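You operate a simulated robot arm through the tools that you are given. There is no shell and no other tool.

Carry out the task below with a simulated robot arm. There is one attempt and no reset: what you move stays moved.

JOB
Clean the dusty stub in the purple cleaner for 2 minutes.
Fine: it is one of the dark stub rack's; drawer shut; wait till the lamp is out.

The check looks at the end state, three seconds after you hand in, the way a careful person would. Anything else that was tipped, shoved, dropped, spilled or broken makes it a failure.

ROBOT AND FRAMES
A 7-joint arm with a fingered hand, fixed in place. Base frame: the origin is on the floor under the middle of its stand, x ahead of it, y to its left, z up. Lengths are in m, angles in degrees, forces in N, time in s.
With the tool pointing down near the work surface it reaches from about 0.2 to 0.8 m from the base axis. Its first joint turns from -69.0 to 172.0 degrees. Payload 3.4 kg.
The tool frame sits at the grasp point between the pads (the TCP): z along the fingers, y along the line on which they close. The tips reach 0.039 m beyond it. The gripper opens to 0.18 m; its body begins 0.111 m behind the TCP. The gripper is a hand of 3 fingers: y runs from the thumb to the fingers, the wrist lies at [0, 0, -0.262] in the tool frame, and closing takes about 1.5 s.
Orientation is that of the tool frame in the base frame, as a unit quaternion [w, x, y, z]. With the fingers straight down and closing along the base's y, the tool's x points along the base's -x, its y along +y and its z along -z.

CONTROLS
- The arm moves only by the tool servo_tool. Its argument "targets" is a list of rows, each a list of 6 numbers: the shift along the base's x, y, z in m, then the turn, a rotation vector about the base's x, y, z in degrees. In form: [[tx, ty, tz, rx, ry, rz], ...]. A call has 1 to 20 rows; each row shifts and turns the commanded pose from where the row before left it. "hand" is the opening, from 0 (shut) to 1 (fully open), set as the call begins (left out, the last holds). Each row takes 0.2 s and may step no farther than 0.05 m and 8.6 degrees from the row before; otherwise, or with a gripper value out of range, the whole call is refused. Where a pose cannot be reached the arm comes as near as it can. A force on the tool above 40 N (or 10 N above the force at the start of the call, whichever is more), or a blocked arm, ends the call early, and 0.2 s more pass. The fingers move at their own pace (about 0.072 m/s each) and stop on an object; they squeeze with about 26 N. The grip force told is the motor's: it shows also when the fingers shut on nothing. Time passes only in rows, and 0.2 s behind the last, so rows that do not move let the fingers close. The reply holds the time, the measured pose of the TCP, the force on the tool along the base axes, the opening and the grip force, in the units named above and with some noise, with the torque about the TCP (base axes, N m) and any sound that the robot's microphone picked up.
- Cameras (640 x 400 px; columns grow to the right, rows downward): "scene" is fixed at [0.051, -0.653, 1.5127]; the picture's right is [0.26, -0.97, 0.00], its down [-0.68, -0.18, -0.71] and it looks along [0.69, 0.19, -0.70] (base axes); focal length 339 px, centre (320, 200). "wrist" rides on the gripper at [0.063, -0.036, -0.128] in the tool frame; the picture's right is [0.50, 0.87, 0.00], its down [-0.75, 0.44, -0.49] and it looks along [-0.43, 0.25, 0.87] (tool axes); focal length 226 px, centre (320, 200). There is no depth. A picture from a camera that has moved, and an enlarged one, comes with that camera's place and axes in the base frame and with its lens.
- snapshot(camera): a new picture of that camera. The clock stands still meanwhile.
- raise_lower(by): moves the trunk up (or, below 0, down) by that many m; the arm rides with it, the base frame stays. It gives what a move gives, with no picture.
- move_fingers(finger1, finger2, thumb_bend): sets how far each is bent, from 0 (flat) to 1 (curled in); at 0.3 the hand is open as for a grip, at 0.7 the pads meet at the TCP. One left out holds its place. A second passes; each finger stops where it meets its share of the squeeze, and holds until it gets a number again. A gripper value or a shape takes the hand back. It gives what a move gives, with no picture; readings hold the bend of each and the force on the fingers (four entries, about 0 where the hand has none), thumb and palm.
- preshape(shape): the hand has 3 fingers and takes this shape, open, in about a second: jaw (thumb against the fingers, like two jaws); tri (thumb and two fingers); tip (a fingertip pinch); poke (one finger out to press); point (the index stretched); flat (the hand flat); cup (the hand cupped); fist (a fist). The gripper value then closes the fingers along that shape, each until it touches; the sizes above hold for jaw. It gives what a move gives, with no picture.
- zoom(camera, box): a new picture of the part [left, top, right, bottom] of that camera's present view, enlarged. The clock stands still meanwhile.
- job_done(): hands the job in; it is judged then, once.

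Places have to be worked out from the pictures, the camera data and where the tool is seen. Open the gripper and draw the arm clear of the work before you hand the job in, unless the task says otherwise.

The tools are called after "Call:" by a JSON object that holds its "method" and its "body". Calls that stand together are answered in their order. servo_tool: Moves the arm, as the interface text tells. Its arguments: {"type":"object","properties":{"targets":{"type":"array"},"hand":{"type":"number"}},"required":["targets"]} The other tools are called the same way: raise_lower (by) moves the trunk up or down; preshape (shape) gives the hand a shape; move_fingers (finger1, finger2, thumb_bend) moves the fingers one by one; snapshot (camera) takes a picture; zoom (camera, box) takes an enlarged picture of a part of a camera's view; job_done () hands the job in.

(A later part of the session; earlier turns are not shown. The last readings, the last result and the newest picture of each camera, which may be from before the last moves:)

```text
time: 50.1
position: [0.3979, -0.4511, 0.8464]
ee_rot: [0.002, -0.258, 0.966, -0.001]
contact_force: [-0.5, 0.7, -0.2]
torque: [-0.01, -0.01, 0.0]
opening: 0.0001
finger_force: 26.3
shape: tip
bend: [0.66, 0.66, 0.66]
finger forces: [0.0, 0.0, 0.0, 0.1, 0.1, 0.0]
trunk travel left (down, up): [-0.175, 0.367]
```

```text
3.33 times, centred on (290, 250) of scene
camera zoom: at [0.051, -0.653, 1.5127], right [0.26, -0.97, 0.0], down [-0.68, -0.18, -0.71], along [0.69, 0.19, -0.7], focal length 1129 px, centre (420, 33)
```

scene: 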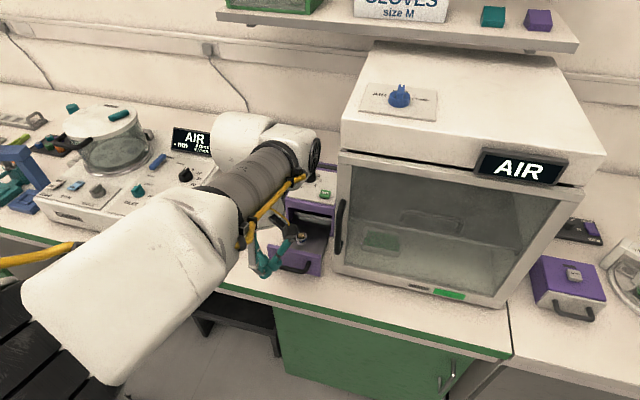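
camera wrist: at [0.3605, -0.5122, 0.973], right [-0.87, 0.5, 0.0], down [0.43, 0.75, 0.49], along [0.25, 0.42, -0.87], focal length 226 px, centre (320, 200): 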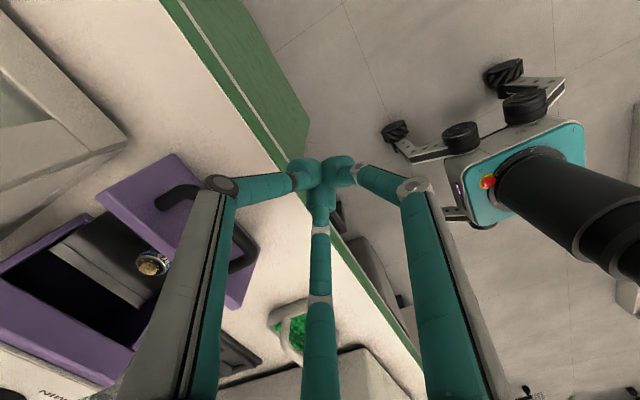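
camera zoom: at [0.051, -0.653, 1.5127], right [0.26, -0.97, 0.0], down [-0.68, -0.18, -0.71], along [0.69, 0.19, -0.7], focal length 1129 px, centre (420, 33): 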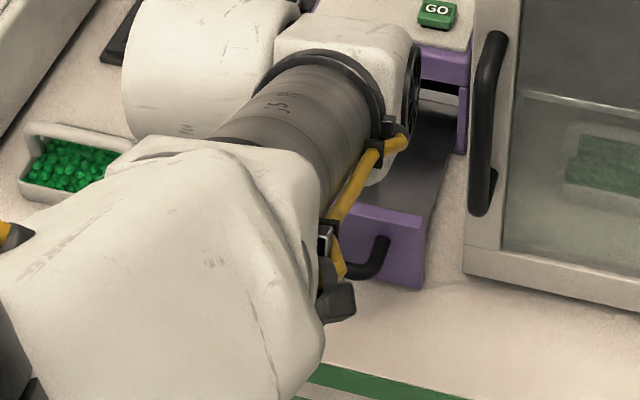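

Aligned with the handle and clear of the table. I advance in +x in small steps to find contact with the handle bar.

Call:
{"method": "servo_tool", "body": {"targets": [[0.01, 0, 0, 0, 0, 0], [0.01, 0, 0, 0, 0, 0], [0.01, 0, 0, 0, 0, 0], [0.01, 0, 0, 0, 0, 0], [0.008, 0, 0, 0, 0, 0], [0.006, 0, 0, 0, 0, 0], [0, 0, 0, 0, 0, 0]]}}

Call:
{"method": "snapshot", "body": {"camera": "wrist"}}

Call:
{"method": "zoom", "body": {"camera": "scene", "box": [230, 170, 350, 290]}}

```text
time: 51.7
position: [0.4522, -0.4516, 0.8444]
ee_rot: [0.002, -0.259, 0.966, -0.002]
contact_force: [0.1, -0.5, 0.3]
torque: [0.0, 0.0, -0.01]
opening: 0.0
finger_force: 26.4
shape: tip
bend: [0.66, 0.66, 0.66]
finger forces: [0.1, 0.0, 0.0, 0.0, 0.0, 0.0]
trunk travel left (down, up): [-0.175, 0.367]
```

```text
taken
camera wrist: at [0.4153, -0.5134, 0.9728], right [-0.87, 0.5, 0.0], down [0.43, 0.75, 0.49], along [0.25, 0.42, -0.87], focal length 226 px, centre (320, 200)
```

wrist: 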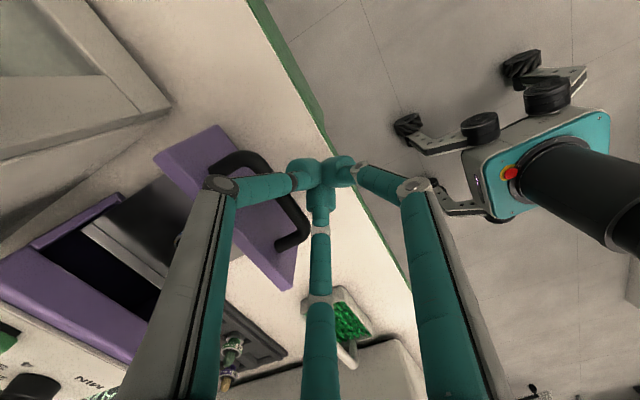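

```text
3.33 times, centred on (290, 230) of scene
camera zoom: at [0.051, -0.653, 1.5127], right [0.26, -0.97, 0.0], down [-0.68, -0.18, -0.71], along [0.69, 0.19, -0.7], focal length 1129 px, centre (420, 100)
```

zoom: 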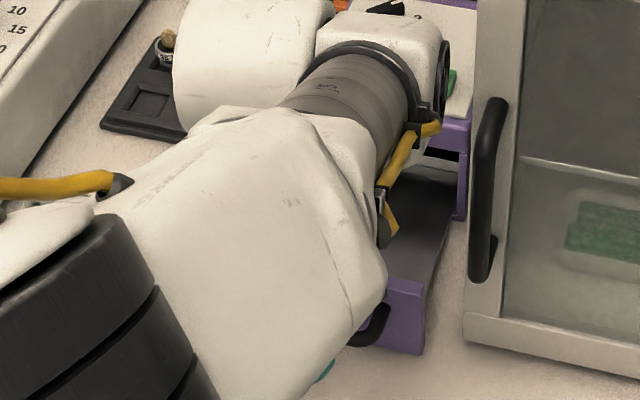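

Handle bar centre at about x=0.482, just a few mm ahead of the fingertips. I push on gently by 15 mm and read the force.

Call:
{"method": "servo_tool", "body": {"targets": [[0.005, 0, 0, 0, 0, 0], [0.005, 0, 0, 0, 0, 0], [0.005, 0, 0, 0, 0, 0], [0, 0, 0, 0, 0, 0]]}}

Call:
{"method": "snapshot", "body": {"camera": "wrist"}}

```text
time: 52.7
position: [0.4661, -0.451, 0.8456]
ee_rot: [0.002, -0.259, 0.966, -0.002]
contact_force: [-0.3, -0.1, -0.4]
torque: [0.01, 0.01, -0.02]
opening: 0.0001
finger_force: 26.0
shape: tip
bend: [0.66, 0.66, 0.66]
finger forces: [0.0, 0.1, 0.1, 0.0, 0.1, 0.0]
trunk travel left (down, up): [-0.175, 0.367]
```

```text
taken
camera wrist: at [0.4295, -0.5131, 0.9732], right [-0.87, 0.5, 0.0], down [0.43, 0.75, 0.49], along [0.25, 0.42, -0.87], focal length 226 px, centre (320, 200)
```

wrist: 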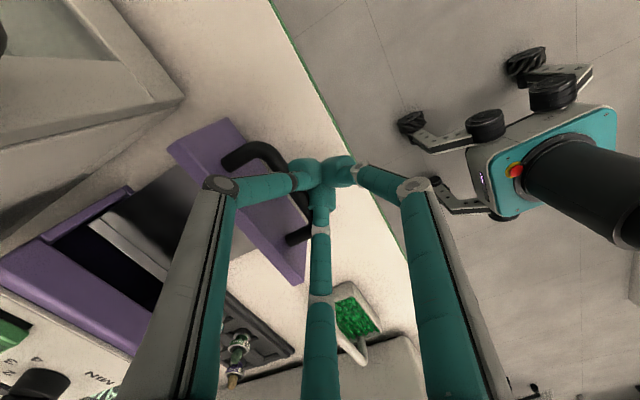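

No contact yet; I zoom in to see how the fingertips relate to the bar in height.

Call:
{"method": "zoom", "body": {"camera": "wrist", "box": [200, 120, 370, 270]}}

Call:
{"method": "zoom", "body": {"camera": "scene", "box": [280, 220, 340, 290]}}

```text
2.67 times, centred on (285, 195) of wrist
camera zoom: at [0.4295, -0.5131, 0.9732], right [-0.87, 0.5, 0.0], down [0.43, 0.75, 0.49], along [0.25, 0.42, -0.87], focal length 603 px, centre (413, 213)
```

zoom: 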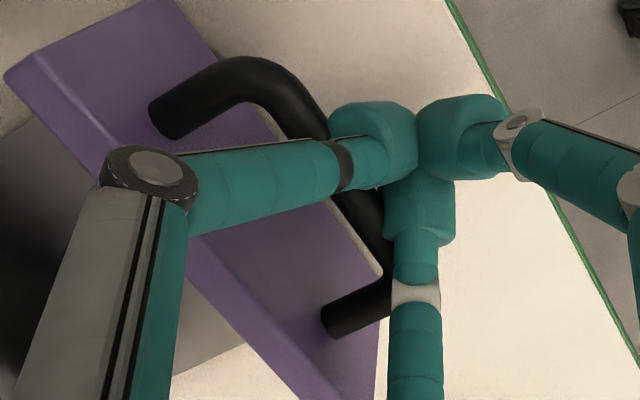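

```text
5.71 times, centred on (310, 255) of scene
camera zoom: at [0.051, -0.653, 1.5127], right [0.26, -0.97, 0.0], down [-0.68, -0.18, -0.71], along [0.69, 0.19, -0.7], focal length 1936 px, centre (377, -114)
```

zoom: 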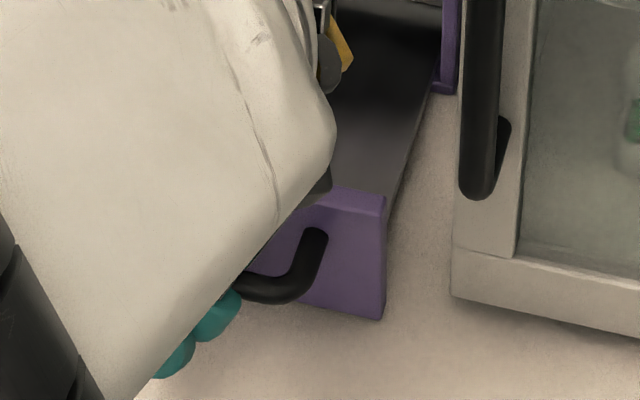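

The tips are right at the bar. I go on 10 mm and check the force; if they clear the bar they will meet the drawer panel itself.

Call:
{"method": "servo_tool", "body": {"targets": [[0.005, 0, 0, 0, 0, 0], [0.005, 0, 0, 0, 0, 0], [0, 0, 0, 0, 0, 0]]}}

Call:
{"method": "zoom", "body": {"camera": "wrist", "box": [200, 120, 370, 270]}}

Call:
{"method": "zoom", "body": {"camera": "scene", "box": [280, 180, 350, 290]}}

```text
time: 53.5
position: [0.4758, -0.4511, 0.8458]
ee_rot: [0.002, -0.259, 0.966, -0.002]
contact_force: [-1.1, -0.4, -0.4]
torque: [-0.01, -0.01, -0.01]
opening: 0.0
finger_force: 25.7
shape: tip
bend: [0.66, 0.66, 0.66]
finger forces: [0.0, 0.0, 0.1, 0.0, 0.1, 0.1]
trunk travel left (down, up): [-0.175, 0.367]
```

```text
2.67 times, centred on (285, 195) of wrist
camera zoom: at [0.4396, -0.5128, 0.9736], right [-0.87, 0.5, 0.0], down [0.43, 0.75, 0.49], along [0.25, 0.42, -0.87], focal length 603 px, centre (413, 213)
```

zoom: 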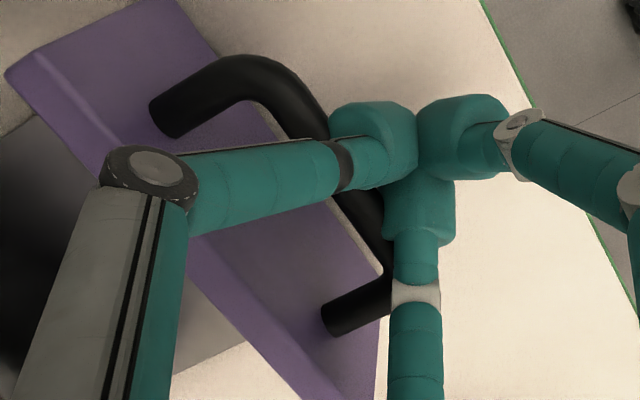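

```text
3.64 times, centred on (315, 235) of scene
camera zoom: at [0.051, -0.653, 1.5127], right [0.26, -0.97, 0.0], down [-0.68, -0.18, -0.71], along [0.69, 0.19, -0.7], focal length 1232 px, centre (338, 73)
```

zoom: 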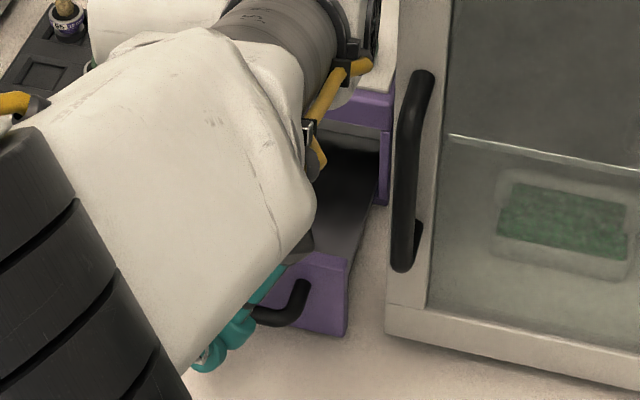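

The handle now moves along with the fingers (drawer slides with ~1 N). I keep pushing smoothly and slowly toward closed.

Call:
{"method": "servo_tool", "body": {"targets": [[0.004, 0, 0, 0, 0, 0], [0.006, 0, 0, 0, 0, 0], [0.006, 0, 0, 0, 0, 0], [0.006, 0, 0, 0, 0, 0], [0.006, 0, 0, 0, 0, 0], [0.006, 0, 0, 0, 0, 0], [0.006, 0, 0, 0, 0, 0], [0.006, 0, 0, 0, 0, 0], [0.006, 0, 0, 0, 0, 0], [0.004, 0, 0, 0, 0, 0], [0, 0, 0, 0, 0, 0]]}}

Call:
{"method": "snapshot", "body": {"camera": "wrist"}}

Call:
{"method": "snapshot", "body": {"camera": "scene"}}

```text
time: 55.9
position: [0.5325, -0.4499, 0.8465]
ee_rot: [0.002, -0.259, 0.966, -0.002]
contact_force: [0.4, -0.4, 1.1]
torque: [-0.02, 0.03, 0.0]
opening: 0.0
finger_force: 25.8
shape: tip
bend: [0.66, 0.66, 0.66]
finger forces: [0.1, 0.1, 0.0, 0.0, 0.0, 0.0]
trunk travel left (down, up): [-0.175, 0.367]
```

```text
taken
camera wrist: at [0.4956, -0.5111, 0.9746], right [-0.87, 0.5, 0.0], down [0.43, 0.76, 0.49], along [0.25, 0.42, -0.87], focal length 226 px, centre (320, 200)
```

wrist: 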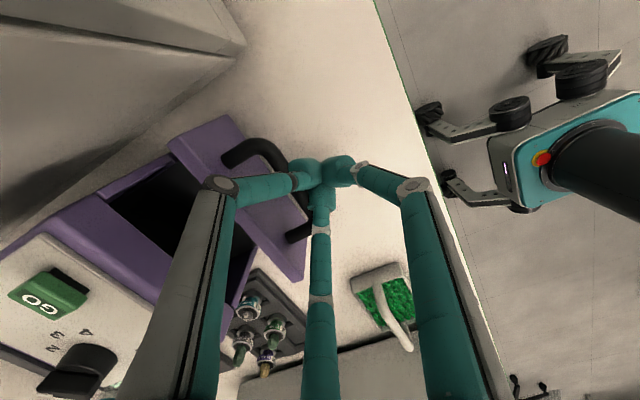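

```text
taken
```

scene: 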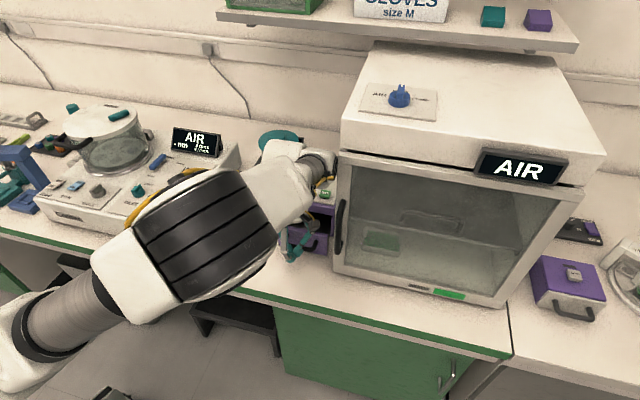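

The drawer is more than half closed with no resistance. I continue another ~45 mm, then finish in small steps.

Call:
{"method": "servo_tool", "body": {"targets": [[0.004, 0, 0, 0, 0, 0], [0.006, 0, 0, 0, 0, 0], [0.006, 0, 0, 0, 0, 0], [0.006, 0, 0, 0, 0, 0], [0.006, 0, 0, 0, 0, 0], [0.006, 0, 0, 0, 0, 0], [0.005, 0, 0, 0, 0, 0], [0.004, 0, 0, 0, 0, 0], [0, 0, 0, 0, 0, 0]]}}

Call:
{"method": "snapshot", "body": {"camera": "wrist"}}

Call:
{"method": "zoom", "body": {"camera": "scene", "box": [260, 130, 360, 270]}}

```text
time: 57.9
position: [0.5751, -0.4497, 0.8472]
ee_rot: [0.002, -0.259, 0.966, -0.003]
contact_force: [-0.2, -0.4, 0.8]
torque: [-0.01, -0.02, -0.03]
opening: 0.0001
finger_force: 26.0
shape: tip
bend: [0.66, 0.66, 0.66]
finger forces: [0.0, 0.0, 0.1, 0.1, 0.0, 0.0]
trunk travel left (down, up): [-0.175, 0.367]
```

```text
taken
camera wrist: at [0.538, -0.5102, 0.9753], right [-0.87, 0.5, -0.01], down [0.43, 0.76, 0.49], along [0.25, 0.42, -0.87], focal length 226 px, centre (320, 200)
```

wrist: 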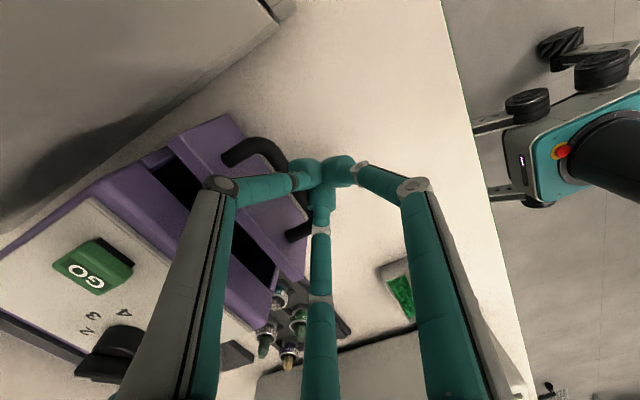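

```text
2.86 times, centred on (310, 200) of scene
camera zoom: at [0.051, -0.653, 1.5127], right [0.26, -0.97, 0.0], down [-0.68, -0.18, -0.71], along [0.69, 0.19, -0.7], focal length 968 px, centre (349, 200)
```

zoom: 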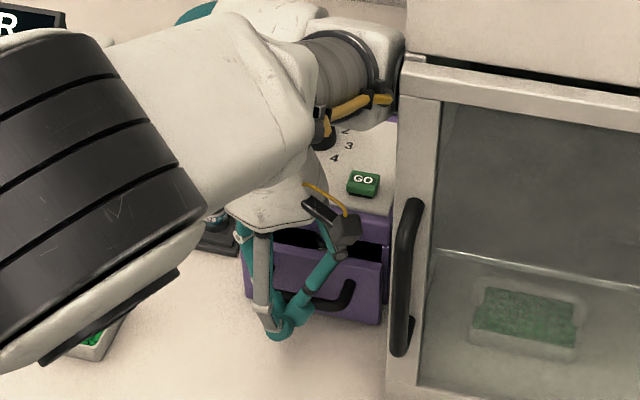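

Only a narrow gap remains. The wrist is near the cabinet side, so I shift slightly to +y while pushing the rest in small steps.

Call:
{"method": "servo_tool", "body": {"targets": [[0.003, 0.002, 0, 0, 0, 0], [0.004, 0.002, 0, 0, 0, 0], [0.004, 0.002, 0, 0, 0, 0], [0, 0, 0, 0, 0, 0]]}}

Call:
{"method": "snapshot", "body": {"camera": "wrist"}}

Call:
{"method": "zoom", "body": {"camera": "scene", "box": [260, 130, 360, 270]}}

```text
time: 58.9
position: [0.5861, -0.4463, 0.8449]
ee_rot: [0.001, -0.258, 0.966, -0.001]
contact_force: [0.3, -0.1, 0.5]
torque: [-0.01, -0.02, -0.03]
opening: 0.0001
finger_force: 26.3
shape: tip
bend: [0.66, 0.66, 0.66]
finger forces: [0.0, 0.1, 0.1, 0.1, 0.0, 0.1]
trunk travel left (down, up): [-0.175, 0.367]
```

```text
taken
camera wrist: at [0.5493, -0.508, 0.9721], right [-0.87, 0.5, 0.0], down [0.44, 0.75, 0.49], along [0.25, 0.43, -0.87], focal length 226 px, centre (320, 200)
```

wrist: 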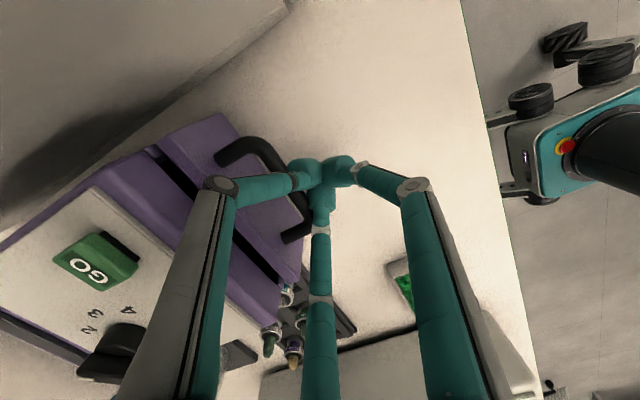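

```text
2.86 times, centred on (310, 200) of scene
camera zoom: at [0.051, -0.653, 1.5127], right [0.26, -0.97, 0.0], down [-0.68, -0.18, -0.71], along [0.69, 0.19, -0.7], focal length 968 px, centre (349, 200)
```

zoom: 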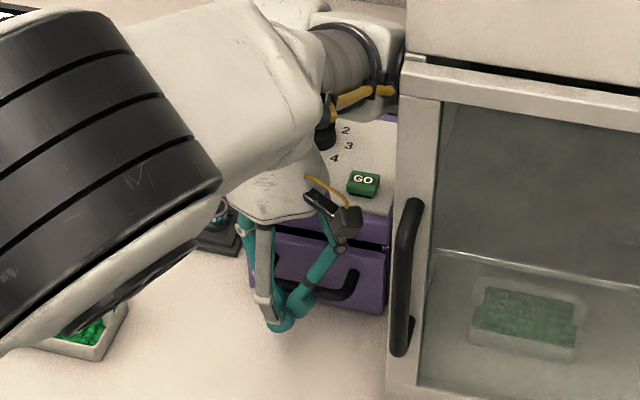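

About 1 cm of gap remains; I push further in 3 mm steps, reading force.

Call:
{"method": "servo_tool", "body": {"targets": [[0.003, 0.001, 0, 0, 0, 0], [0.003, 0, 0, 0, 0, 0], [0, 0, 0, 0, 0, 0]]}}

Call:
{"method": "snapshot", "body": {"camera": "wrist"}}

```text
time: 59.7
position: [0.5915, -0.4442, 0.8464]
ee_rot: [0.001, -0.259, 0.966, -0.001]
contact_force: [-3.6, 0.1, 0.3]
torque: [0.0, 0.08, 0.01]
opening: 0.0
finger_force: 25.7
shape: tip
bend: [0.66, 0.67, 0.67]
finger forces: [0.1, 0.0, 0.0, 0.0, 0.0, 0.0]
trunk travel left (down, up): [-0.175, 0.367]
```

```text
taken
camera wrist: at [0.5556, -0.5054, 0.9735], right [-0.87, 0.5, 0.0], down [0.43, 0.75, 0.49], along [0.25, 0.42, -0.87], focal length 226 px, centre (320, 200)
```

wrist: 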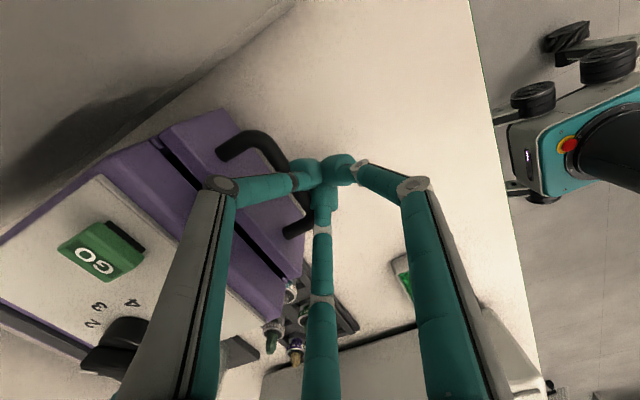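

Resistance of ~4 N begins. I push another few mm in 2 mm steps to seat the drawer.

Call:
{"method": "servo_tool", "body": {"targets": [[0.002, 0, 0, 0, 0, 0], [0.002, 0, 0, 0, 0, 0], [0, 0, 0, 0, 0, 0]]}}

Call:
{"method": "zoom", "body": {"camera": "wrist", "box": [80, 90, 320, 330]}}

```text
time: 60.5
position: [0.5922, -0.4447, 0.8437]
ee_rot: [-0.002, -0.258, 0.966, -0.001]
contact_force: [-27.0, 0.2, -5.8]
torque: [0.12, 0.75, -0.29]
opening: 0.0003
finger_force: 26.3
shape: tip
bend: [0.7, 0.72, 0.74]
finger forces: [40.0, 0.0, 0.1, 0.0, 0.0, 0.0]
trunk travel left (down, up): [-0.175, 0.367]
```

```text
1.67 times, centred on (200, 210) of wrist
camera zoom: at [0.5568, -0.5066, 0.9724], right [-0.87, 0.5, 0.0], down [0.44, 0.75, 0.49], along [0.24, 0.42, -0.87], focal length 377 px, centre (520, 183)
```

zoom: 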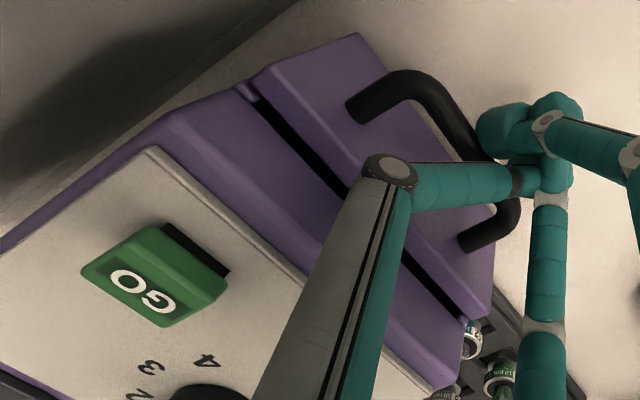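

Force jumped to 27 N – the drawer is against its stop, so it's shut. I back off in −x and rise, then inspect.

Call:
{"method": "servo_tool", "body": {"targets": [[-0.006, 0, 0, 0, 0, 0], [-0.015, 0, 0, 0, 0, 0], [-0.025, 0, 0, 0, 0, 0], [-0.03, 0, 0, 0, 0, 0], [-0.03, 0, 0.01, 0, 0, 0], [-0.02, 0, 0.03, 0, 0, 0], [-0.01, 0, 0.04, 0, 0, 0], [0, 0, 0.04, 0, 0, 0], [0, 0, 0.04, 0, 0, 0], [0, 0, 0, 0, 0, 0]]}}

Call:
{"method": "snapshot", "body": {"camera": "wrist"}}

Call:
{"method": "zoom", "body": {"camera": "scene", "box": [210, 120, 360, 280]}}

```text
time: 62.7
position: [0.4595, -0.4418, 1.0042]
ee_rot: [0.0, -0.259, 0.966, -0.001]
contact_force: [-0.8, -0.4, -0.2]
torque: [0.0, 0.02, 0.0]
opening: 0.0001
finger_force: 26.3
shape: tip
bend: [0.73, 0.73, 0.75]
finger forces: [0.1, 0.0, 0.0, 0.0, 0.1, 0.1]
trunk travel left (down, up): [-0.175, 0.367]
```

```text
taken
camera wrist: at [0.4235, -0.5051, 1.1337], right [-0.87, 0.5, 0.0], down [0.43, 0.75, 0.49], along [0.25, 0.42, -0.87], focal length 226 px, centre (320, 200)
```

wrist: 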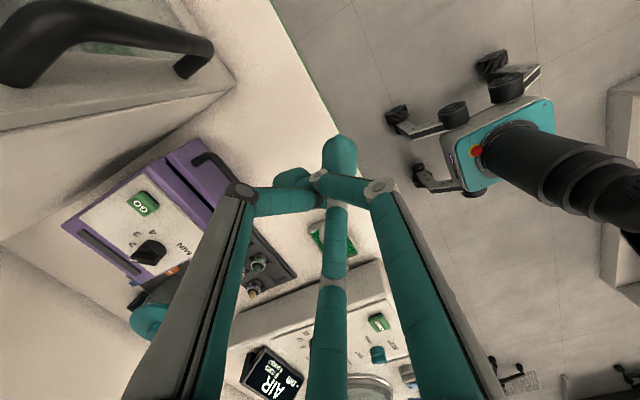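

```text
2.50 times, centred on (285, 200) of scene
camera zoom: at [0.051, -0.653, 1.5127], right [0.26, -0.97, 0.0], down [-0.68, -0.18, -0.71], along [0.69, 0.19, -0.7], focal length 847 px, centre (408, 200)
```

zoom: 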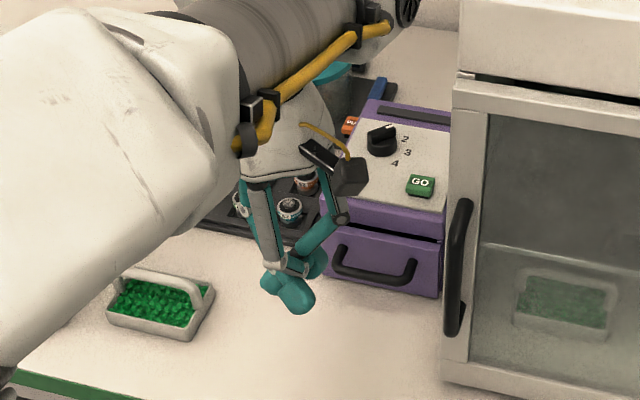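

The drawer is shut and the dial still reads 2. Now I set the poke shape to press GO and see where the pressing finger ends up.

Call:
{"method": "preshape", "body": {"shape": "poke"}}

Call:
{"method": "snapshot", "body": {"camera": "wrist"}}

Call:
{"method": "zoom", "body": {"camera": "scene", "box": [210, 120, 360, 280]}}

```text
time: 63.6
position: [0.4599, -0.4435, 1.0056]
ee_rot: [0.001, -0.26, 0.966, -0.002]
contact_force: [0.7, 0.2, 0.4]
torque: [-0.03, 0.0, 0.0]
opening: 0.0004
finger_force: 0.0
shape: poke
bend: [1.0, 1.0, 0.67]
finger forces: [0.0, 0.1, 0.1, 0.0, 0.0, 0.0]
trunk travel left (down, up): [-0.175, 0.367]
```

```text
taken
camera wrist: at [0.4229, -0.5048, 1.1339], right [-0.87, 0.5, 0.0], down [0.43, 0.75, 0.49], along [0.25, 0.42, -0.87], focal length 226 px, centre (320, 200)
```

wrist: 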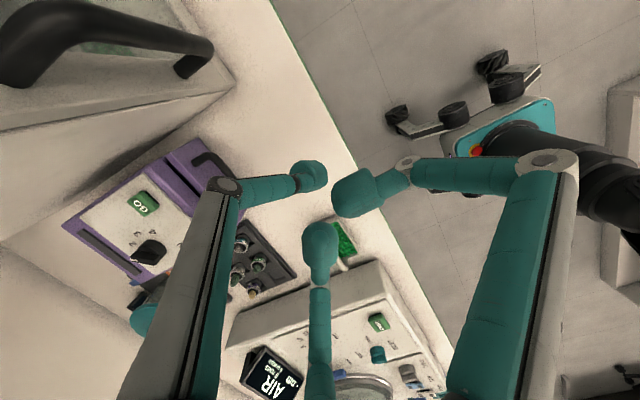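

```text
2.50 times, centred on (285, 200) of scene
camera zoom: at [0.051, -0.653, 1.5127], right [0.26, -0.97, 0.0], down [-0.68, -0.18, -0.71], along [0.69, 0.19, -0.7], focal length 847 px, centre (408, 200)
```

zoom: 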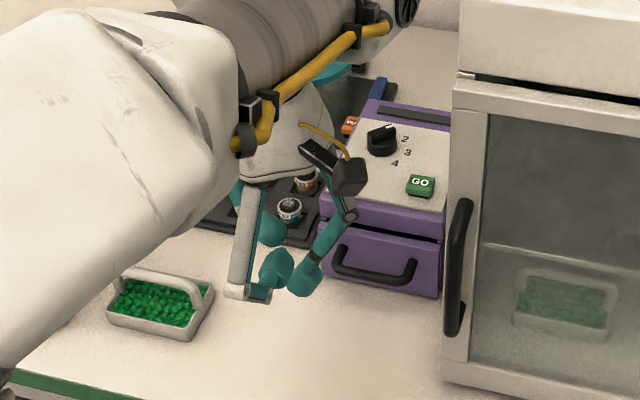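

In poke shape the thumb points out, its tip ~31 mm below and ~8 mm beside the TCP. I tilt the hand 20° about x so the wrist leans to +y, away from the cabinet, then move high over GO.

Call:
{"method": "servo_tool", "body": {"targets": [[0, 0, 0.005, -6.7, 0, 0], [0, 0, 0.005, -6.7, 0, 0], [0, 0, 0, -6.6, 0, 0], [0.03, -0.005, 0, 0, 0, 0], [0.04, -0.005, 0, 0, 0, 0], [0.04, -0.005, 0, 0, 0, 0], [0.04, -0.005, 0, 0, 0, 0], [0.04, -0.005, 0, 0, 0, 0], [0.042, -0.005, 0, 0, 0, 0], [0, 0, 0, 0, 0, 0]]}}

Call:
{"method": "snapshot", "body": {"camera": "wrist"}}

Call:
{"method": "zoom", "body": {"camera": "scene", "box": [230, 60, 370, 280]}}

```text
time: 65.8
position: [0.6929, -0.4764, 1.0167]
ee_rot: [-0.041, -0.254, 0.951, -0.169]
contact_force: [-0.2, -0.8, -0.2]
torque: [-0.02, 0.0, -0.03]
opening: 0.0001
finger_force: 0.0
shape: poke
bend: [1.0, 1.0, 0.67]
finger forces: [0.0, 0.0, 0.0, 0.0, 0.0, 0.0]
trunk travel left (down, up): [-0.175, 0.367]
```

```text
taken
camera wrist: at [0.6567, -0.4901, 1.1586], right [-0.87, 0.47, -0.18], down [0.43, 0.88, 0.21], along [0.25, 0.1, -0.96], focal length 226 px, centre (320, 200)
```

wrist: 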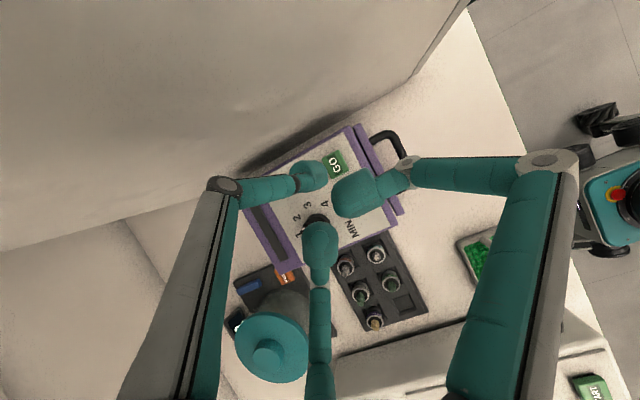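

```text
1.82 times, centred on (300, 170) of scene
camera zoom: at [0.051, -0.653, 1.5127], right [0.26, -0.97, 0.0], down [-0.68, -0.18, -0.71], along [0.69, 0.19, -0.7], focal length 616 px, centre (356, 254)
```

zoom: 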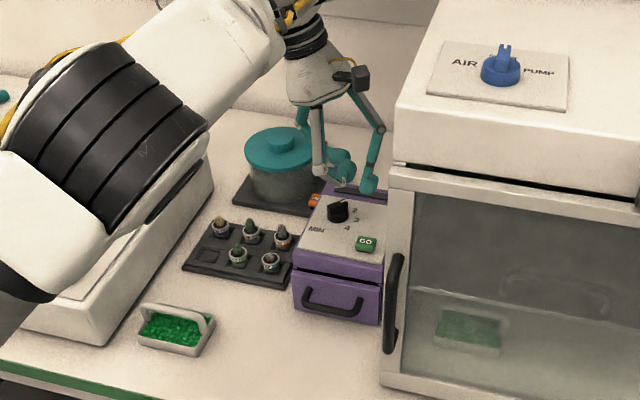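

The pose is clear of the cabinet. I zoom to locate GO and the poking tip relative to each other.

Call:
{"method": "zoom", "body": {"camera": "wrist", "box": [260, 110, 400, 250]}}

Call:
{"method": "zoom", "body": {"camera": "scene", "box": [280, 130, 350, 240]}}

```text
2.86 times, centred on (330, 180) of wrist
camera zoom: at [0.6567, -0.4901, 1.1586], right [-0.87, 0.47, -0.18], down [0.43, 0.88, 0.21], along [0.25, 0.1, -0.96], focal length 646 px, centre (291, 257)
```

zoom: 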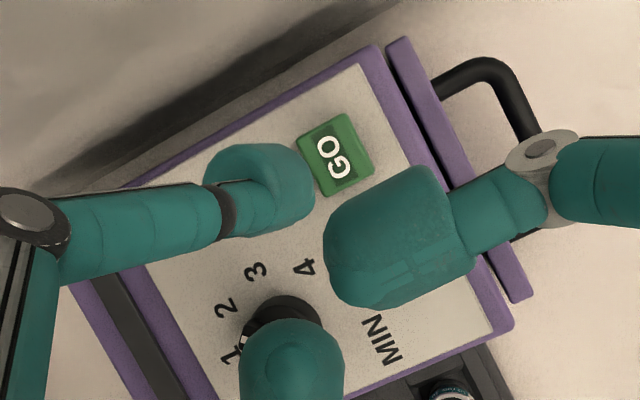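

```text
3.64 times, centred on (315, 185) of scene
camera zoom: at [0.051, -0.653, 1.5127], right [0.26, -0.97, 0.0], down [-0.68, -0.18, -0.71], along [0.69, 0.19, -0.7], focal length 1232 px, centre (338, 254)
```

zoom: 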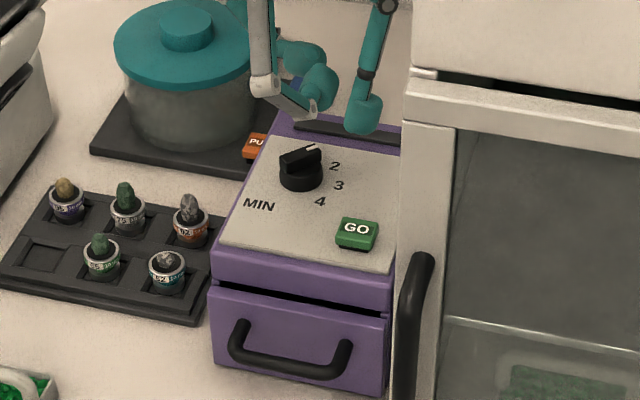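

GO is at about (0.692,-0.491,0.882); the poking tip is a few mm too far in +x. I shift −6 mm and descend to ~2 cm above the button.

Call:
{"method": "servo_tool", "body": {"targets": [[-0.006, 0, 0, 0, 0, 0], [0, 0, -0.025, 0, 0, 0], [0, 0, -0.025, 0, 0, 0], [0, 0, -0.025, 0, 0, 0], [0, 0, 0, 0, 0, 0]]}}

Call:
{"method": "zoom", "body": {"camera": "wrist", "box": [240, 80, 420, 260]}}

Call:
{"method": "zoom", "body": {"camera": "scene", "box": [280, 130, 350, 240]}}

```text
time: 67.0
position: [0.6855, -0.477, 0.9392]
ee_rot: [-0.043, -0.255, 0.951, -0.169]
contact_force: [-0.7, -0.5, 1.0]
torque: [0.0, -0.01, -0.03]
opening: 0.0001
finger_force: 0.1
shape: poke
bend: [1.0, 1.0, 0.67]
finger forces: [0.0, 0.1, 0.0, 0.0, 0.0, 0.0]
trunk travel left (down, up): [-0.175, 0.367]
```

```text
2.22 times, centred on (330, 170) of wrist
camera zoom: at [0.6491, -0.4907, 1.0817], right [-0.87, 0.47, -0.17], down [0.43, 0.88, 0.2], along [0.25, 0.1, -0.96], focal length 502 px, centre (298, 267)
```

zoom: 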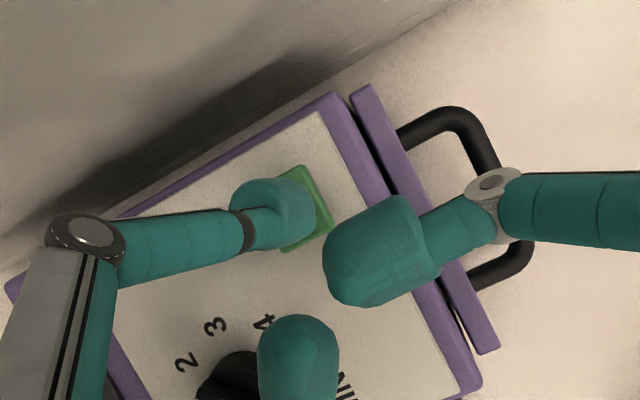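

```text
3.64 times, centred on (315, 185) of scene
camera zoom: at [0.051, -0.653, 1.5127], right [0.26, -0.97, 0.0], down [-0.68, -0.18, -0.71], along [0.69, 0.19, -0.7], focal length 1232 px, centre (338, 254)
```

zoom: 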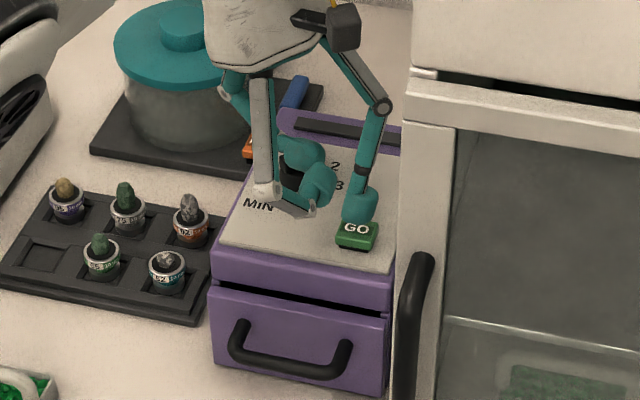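

The tip is ~4 mm off in x and ~4 mm in y from the button centre. I correct and descend toward contact in small steps.

Call:
{"method": "servo_tool", "body": {"targets": [[-0.004, 0.004, 0, 0, 0, 0], [0, 0, -0.006, 0, 0, 0], [0, 0, -0.005, 0, 0, 0], [0, 0, 0, 0, 0, 0]]}}

Call:
{"method": "zoom", "body": {"camera": "scene", "box": [290, 150, 350, 230]}}

Call:
{"method": "zoom", "body": {"camera": "wrist", "box": [240, 80, 420, 260]}}

```text
time: 68.0
position: [0.6812, -0.4704, 0.9295]
ee_rot: [-0.043, -0.255, 0.951, -0.169]
contact_force: [0.3, 1.1, 1.1]
torque: [-0.01, 0.0, -0.03]
opening: 0.0
finger_force: 0.1
shape: poke
bend: [1.0, 1.0, 0.67]
finger forces: [0.1, 0.1, 0.1, 0.0, 1.4, 0.0]
trunk travel left (down, up): [-0.175, 0.367]
```

```text
5.00 times, centred on (320, 190) of scene
camera zoom: at [0.051, -0.653, 1.5127], right [0.26, -0.97, 0.0], down [-0.68, -0.18, -0.71], along [0.69, 0.19, -0.7], focal length 1694 px, centre (320, 250)
```

zoom: 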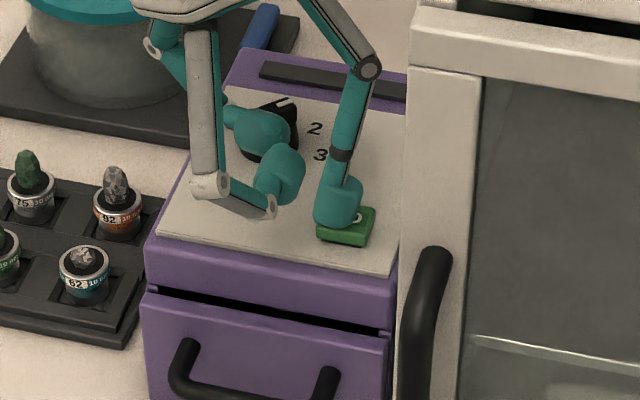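

```text
2.22 times, centred on (330, 170) of wrist
camera zoom: at [0.6452, -0.4852, 1.0704], right [-0.87, 0.47, -0.17], down [0.43, 0.88, 0.2], along [0.25, 0.1, -0.96], focal length 502 px, centre (298, 267)
```

zoom: 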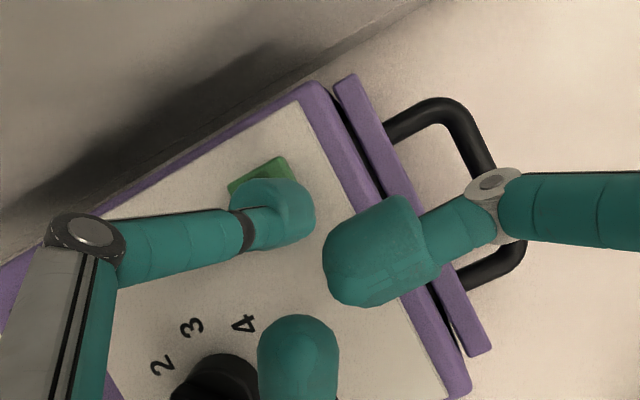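

The tip just touches the button (1.4 N) but is ~4 mm toward +y of its centre. I lift 3 mm, shift −4 mm in y, and come back down.

Call:
{"method": "servo_tool", "body": {"targets": [[0, 0, 0.004, 0, 0, 0], [-0.001, -0.004, 0, 0, 0, 0], [0, 0, -0.004, 0, 0, 0], [0, 0, 0, 0, 0, 0]]}}

Call:
{"method": "zoom", "body": {"camera": "scene", "box": [290, 150, 350, 230]}}

Call:
{"method": "zoom", "body": {"camera": "wrist", "box": [240, 80, 420, 260]}}

```text
time: 69.0
position: [0.6801, -0.4742, 0.9301]
ee_rot: [-0.045, -0.255, 0.951, -0.169]
contact_force: [-0.9, 0.4, 1.3]
torque: [0.01, 0.01, 0.0]
opening: 0.0
finger_force: 0.2
shape: poke
bend: [1.0, 1.0, 0.66]
finger forces: [0.0, 0.0, 0.1, 0.0, 0.7, 0.1]
trunk travel left (down, up): [-0.175, 0.367]
```

```text
5.00 times, centred on (320, 190) of scene
camera zoom: at [0.051, -0.653, 1.5127], right [0.26, -0.97, 0.0], down [-0.68, -0.18, -0.71], along [0.69, 0.19, -0.7], focal length 1694 px, centre (320, 250)
```

zoom: 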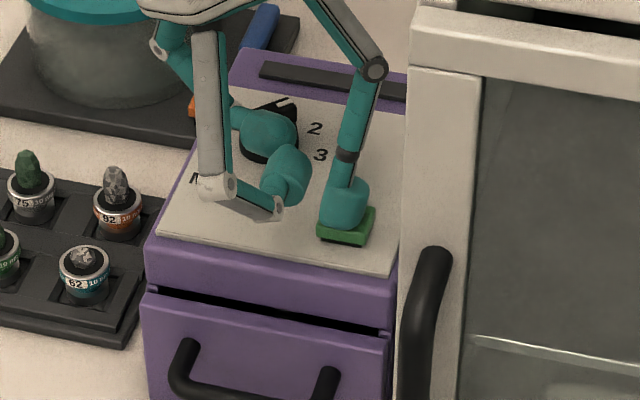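

```text
2.22 times, centred on (330, 170) of wrist
camera zoom: at [0.6441, -0.4889, 1.0713], right [-0.87, 0.47, -0.17], down [0.43, 0.88, 0.2], along [0.25, 0.1, -0.96], focal length 502 px, centre (298, 267)
```

zoom: 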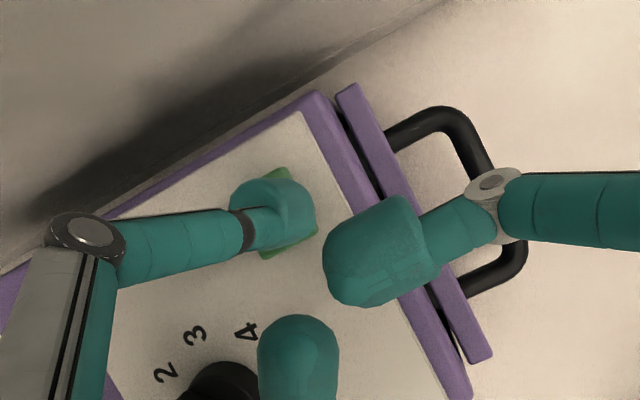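

Now the tip sits on the middle of the button. I press down in 2 mm steps and watch force and sound.

Call:
{"method": "servo_tool", "body": {"targets": [[0, 0, -0.002, 0, 0, 0], [0, 0, -0.002, 0, 0, 0], [0, 0, 0, 0, 0, 0]]}}

```text
time: 69.8
position: [0.6806, -0.4741, 0.9262]
ee_rot: [-0.044, -0.255, 0.951, -0.169]
contact_force: [0.1, -1.0, 4.7]
torque: [-0.06, 0.0, 0.01]
opening: 0.0
finger_force: 0.1
shape: poke
bend: [1.0, 1.0, 0.66]
finger forces: [0.1, 0.0, 0.1, 0.1, 5.0, 0.0]
trunk travel left (down, up): [-0.175, 0.367]
heard: click
```

A click was heard – the button actuated. I look for the lamp.

Call:
{"method": "zoom", "body": {"camera": "scene", "box": [270, 130, 360, 260]}}

Call:
{"method": "snapshot", "body": {"camera": "wrist"}}

```text
3.08 times, centred on (315, 195) of scene
camera zoom: at [0.051, -0.653, 1.5127], right [0.26, -0.97, 0.0], down [-0.68, -0.18, -0.71], along [0.69, 0.19, -0.7], focal length 1042 px, centre (335, 215)
```

zoom: 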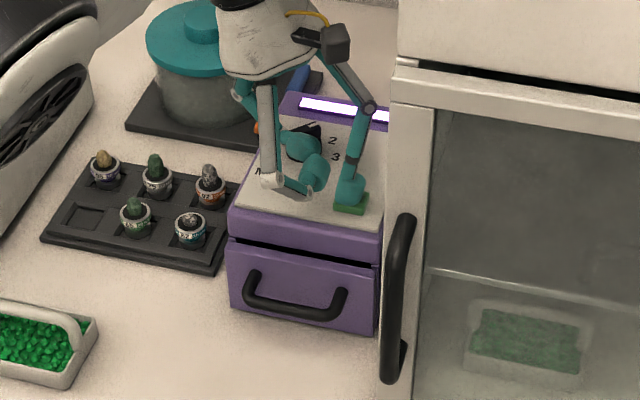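

```text
taken
camera wrist: at [0.6445, -0.4886, 1.0671], right [-0.87, 0.47, -0.18], down [0.43, 0.88, 0.2], along [0.25, 0.1, -0.96], focal length 226 px, centre (320, 200)
```

wrist: 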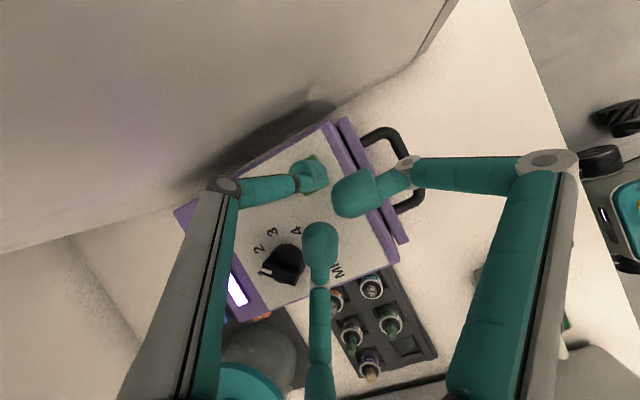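

The lamp strip is lit – the run has started. I lift the finger straight off the button and back away upward, then check the dial.

Call:
{"method": "servo_tool", "body": {"targets": [[0, 0, 0.01, 0, 0, 0], [0, 0, 0.02, 0, 0, 0], [0, 0, 0.03, 0, 0, 0], [0, 0, 0.04, 0, 0, 0], [0, 0, 0, 0, 0, 0]]}}

Call:
{"method": "zoom", "body": {"camera": "wrist", "box": [200, 100, 420, 300]}}

Call:
{"method": "zoom", "body": {"camera": "scene", "box": [280, 130, 350, 240]}}

```text
time: 71.0
position: [0.6808, -0.4728, 1.0243]
ee_rot: [-0.045, -0.256, 0.951, -0.168]
contact_force: [-0.5, 0.7, -0.1]
torque: [0.0, 0.04, 0.0]
opening: 0.0001
finger_force: 0.1
shape: poke
bend: [1.0, 1.0, 0.66]
finger forces: [0.0, 0.1, 0.1, 0.0, 0.1, 0.1]
trunk travel left (down, up): [-0.175, 0.367]
```

```text
2.00 times, centred on (310, 200) of wrist
camera zoom: at [0.6447, -0.4874, 1.1659], right [-0.87, 0.47, -0.17], down [0.43, 0.88, 0.2], along [0.25, 0.1, -0.96], focal length 452 px, centre (340, 200)
```

zoom: 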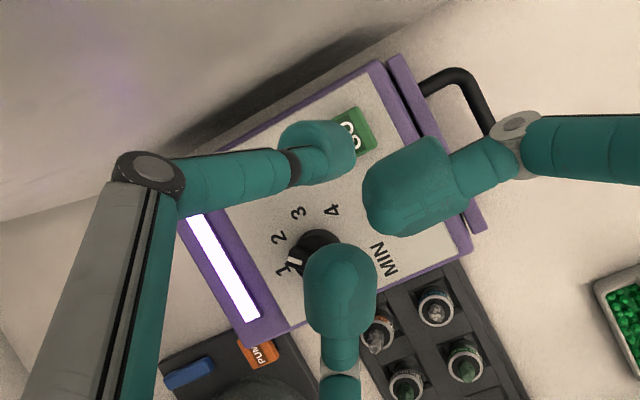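

```text
3.64 times, centred on (315, 185) of scene
camera zoom: at [0.051, -0.653, 1.5127], right [0.26, -0.97, 0.0], down [-0.68, -0.18, -0.71], along [0.69, 0.19, -0.7], focal length 1232 px, centre (338, 254)
```

zoom: 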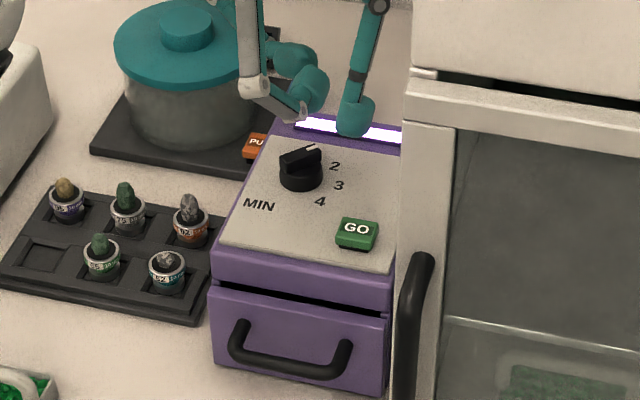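

I enlarge the knob to verify the setting precisely.

Call:
{"method": "zoom", "body": {"camera": "scene", "box": [270, 140, 350, 240]}}

Call:
{"method": "zoom", "body": {"camera": "wrist", "box": [270, 190, 340, 260]}}

Call:
{"method": "zoom", "body": {"camera": "scene", "box": [290, 160, 330, 190]}}

```text
4.00 times, centred on (310, 190) of scene
camera zoom: at [0.051, -0.653, 1.5127], right [0.26, -0.97, 0.0], down [-0.68, -0.18, -0.71], along [0.69, 0.19, -0.7], focal length 1355 px, centre (360, 240)
```

zoom: 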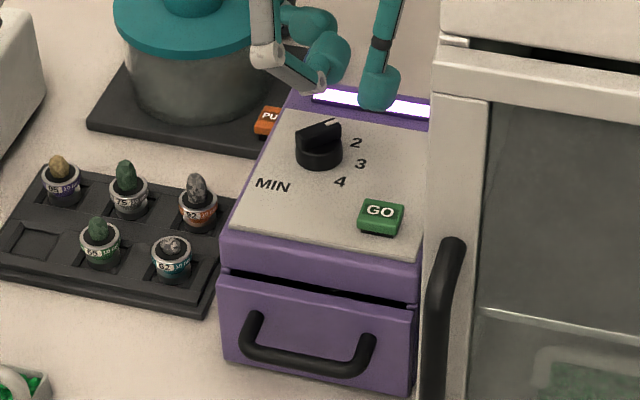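

```text
5.71 times, centred on (305, 225) of wrist
camera zoom: at [0.6447, -0.4874, 1.1659], right [-0.87, 0.47, -0.17], down [0.43, 0.88, 0.2], along [0.25, 0.1, -0.96], focal length 1292 px, centre (406, 57)
```

zoom: 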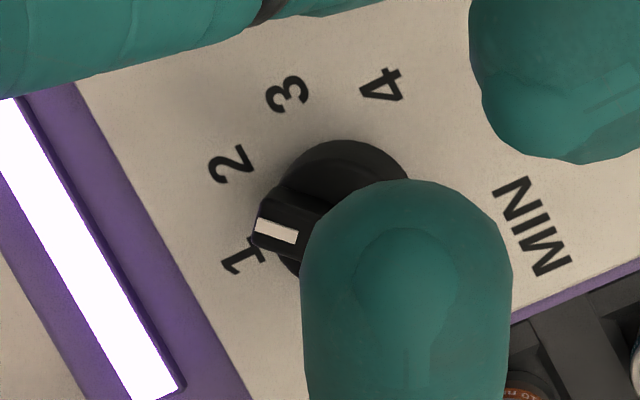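

```text
13.33 times, centred on (310, 175) of scene
camera zoom: at [0.051, -0.653, 1.5127], right [0.26, -0.97, 0.0], down [-0.68, -0.18, -0.71], along [0.69, 0.19, -0.7], focal length 4517 px, centre (453, 533)
```

zoom: 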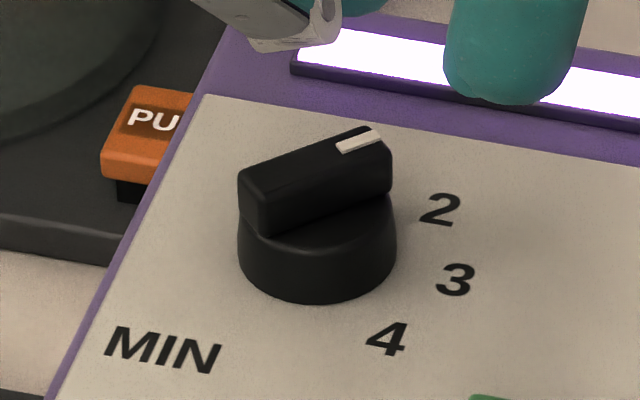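

Bar direction matches label 2 exactly, and the lamp is on (started at ≈69.7 s). I retreat up and back, levelling the hand, to wait clear of the work.

Call:
{"method": "servo_tool", "body": {"targets": [[0, 0.01, 0.03, 0, 0, 0], [-0.01, 0.02, 0.03, 0, 0, 0], [-0.03, 0.02, 0.01, 0, 0, 0], [-0.04, 0.015, 0, 0, 0, 0], [-0.04, 0.015, 0, 0, 0, 0], [-0.04, 0.01, 0, 6.7, 0, 0], [-0.04, 0.01, 0, 6.7, 0, 0], [-0.04, 0.01, 0, 6.6, 0, 0], [-0.04, 0, 0, 0, 0, 0], [-0.02, 0, 0, 0, 0, 0], [0, 0, 0, 0, 0, 0]]}}

Call:
{"method": "snapshot", "body": {"camera": "scene"}}

Call:
{"method": "snapshot", "body": {"camera": "wrist"}}

```text
time: 73.4
position: [0.3824, -0.3644, 1.0964]
ee_rot: [0.001, -0.259, 0.966, 0.0]
contact_force: [0.6, -0.1, 0.5]
torque: [0.01, -0.01, 0.03]
opening: 0.0
finger_force: 0.0
shape: poke
bend: [1.0, 1.0, 0.66]
finger forces: [0.0, 0.1, 0.0, 0.0, 0.0, 0.0]
trunk travel left (down, up): [-0.175, 0.367]
```

```text
taken
```

scene: 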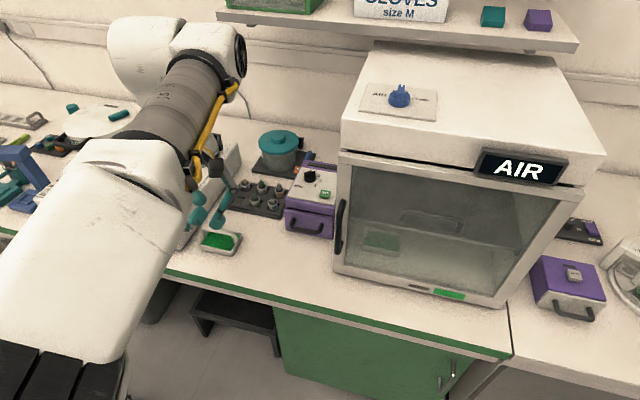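

```text
taken
camera wrist: at [0.3464, -0.4259, 1.2237], right [-0.87, 0.5, 0.0], down [0.43, 0.75, 0.49], along [0.25, 0.42, -0.87], focal length 226 px, centre (320, 200)
```

wrist: 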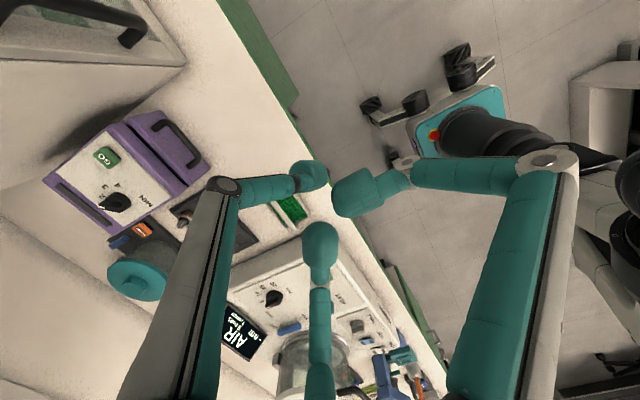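

The lamp strip looks dark in these views; I zoom in to check whether the run is still going.

Call:
{"method": "zoom", "body": {"camera": "scene", "box": [270, 140, 350, 250]}}

Call:
{"method": "zoom", "body": {"camera": "wrist", "box": [30, 90, 220, 250]}}

```text
3.64 times, centred on (310, 195) of scene
camera zoom: at [0.051, -0.653, 1.5127], right [0.26, -0.97, 0.0], down [-0.68, -0.18, -0.71], along [0.69, 0.19, -0.7], focal length 1232 px, centre (356, 218)
```

zoom: 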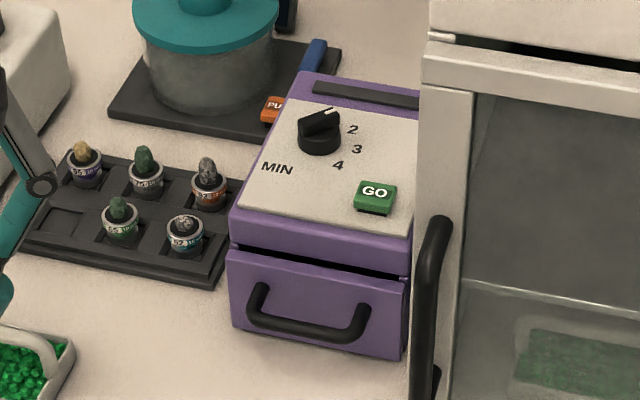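

```text
2.50 times, centred on (125, 170) of wrist
camera zoom: at [0.3464, -0.4259, 1.2237], right [-0.87, 0.5, 0.0], down [0.43, 0.75, 0.49], along [0.25, 0.42, -0.87], focal length 565 px, centre (808, 275)
```

zoom: 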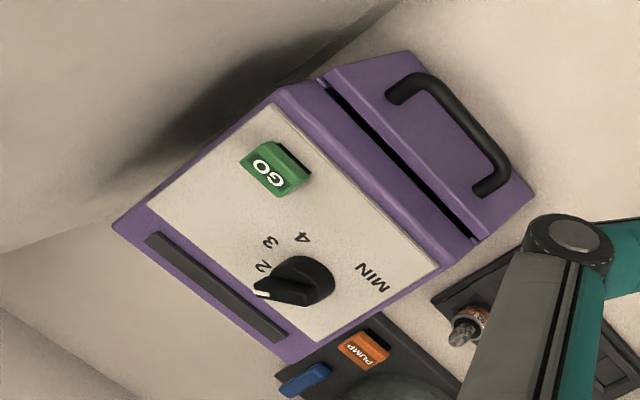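

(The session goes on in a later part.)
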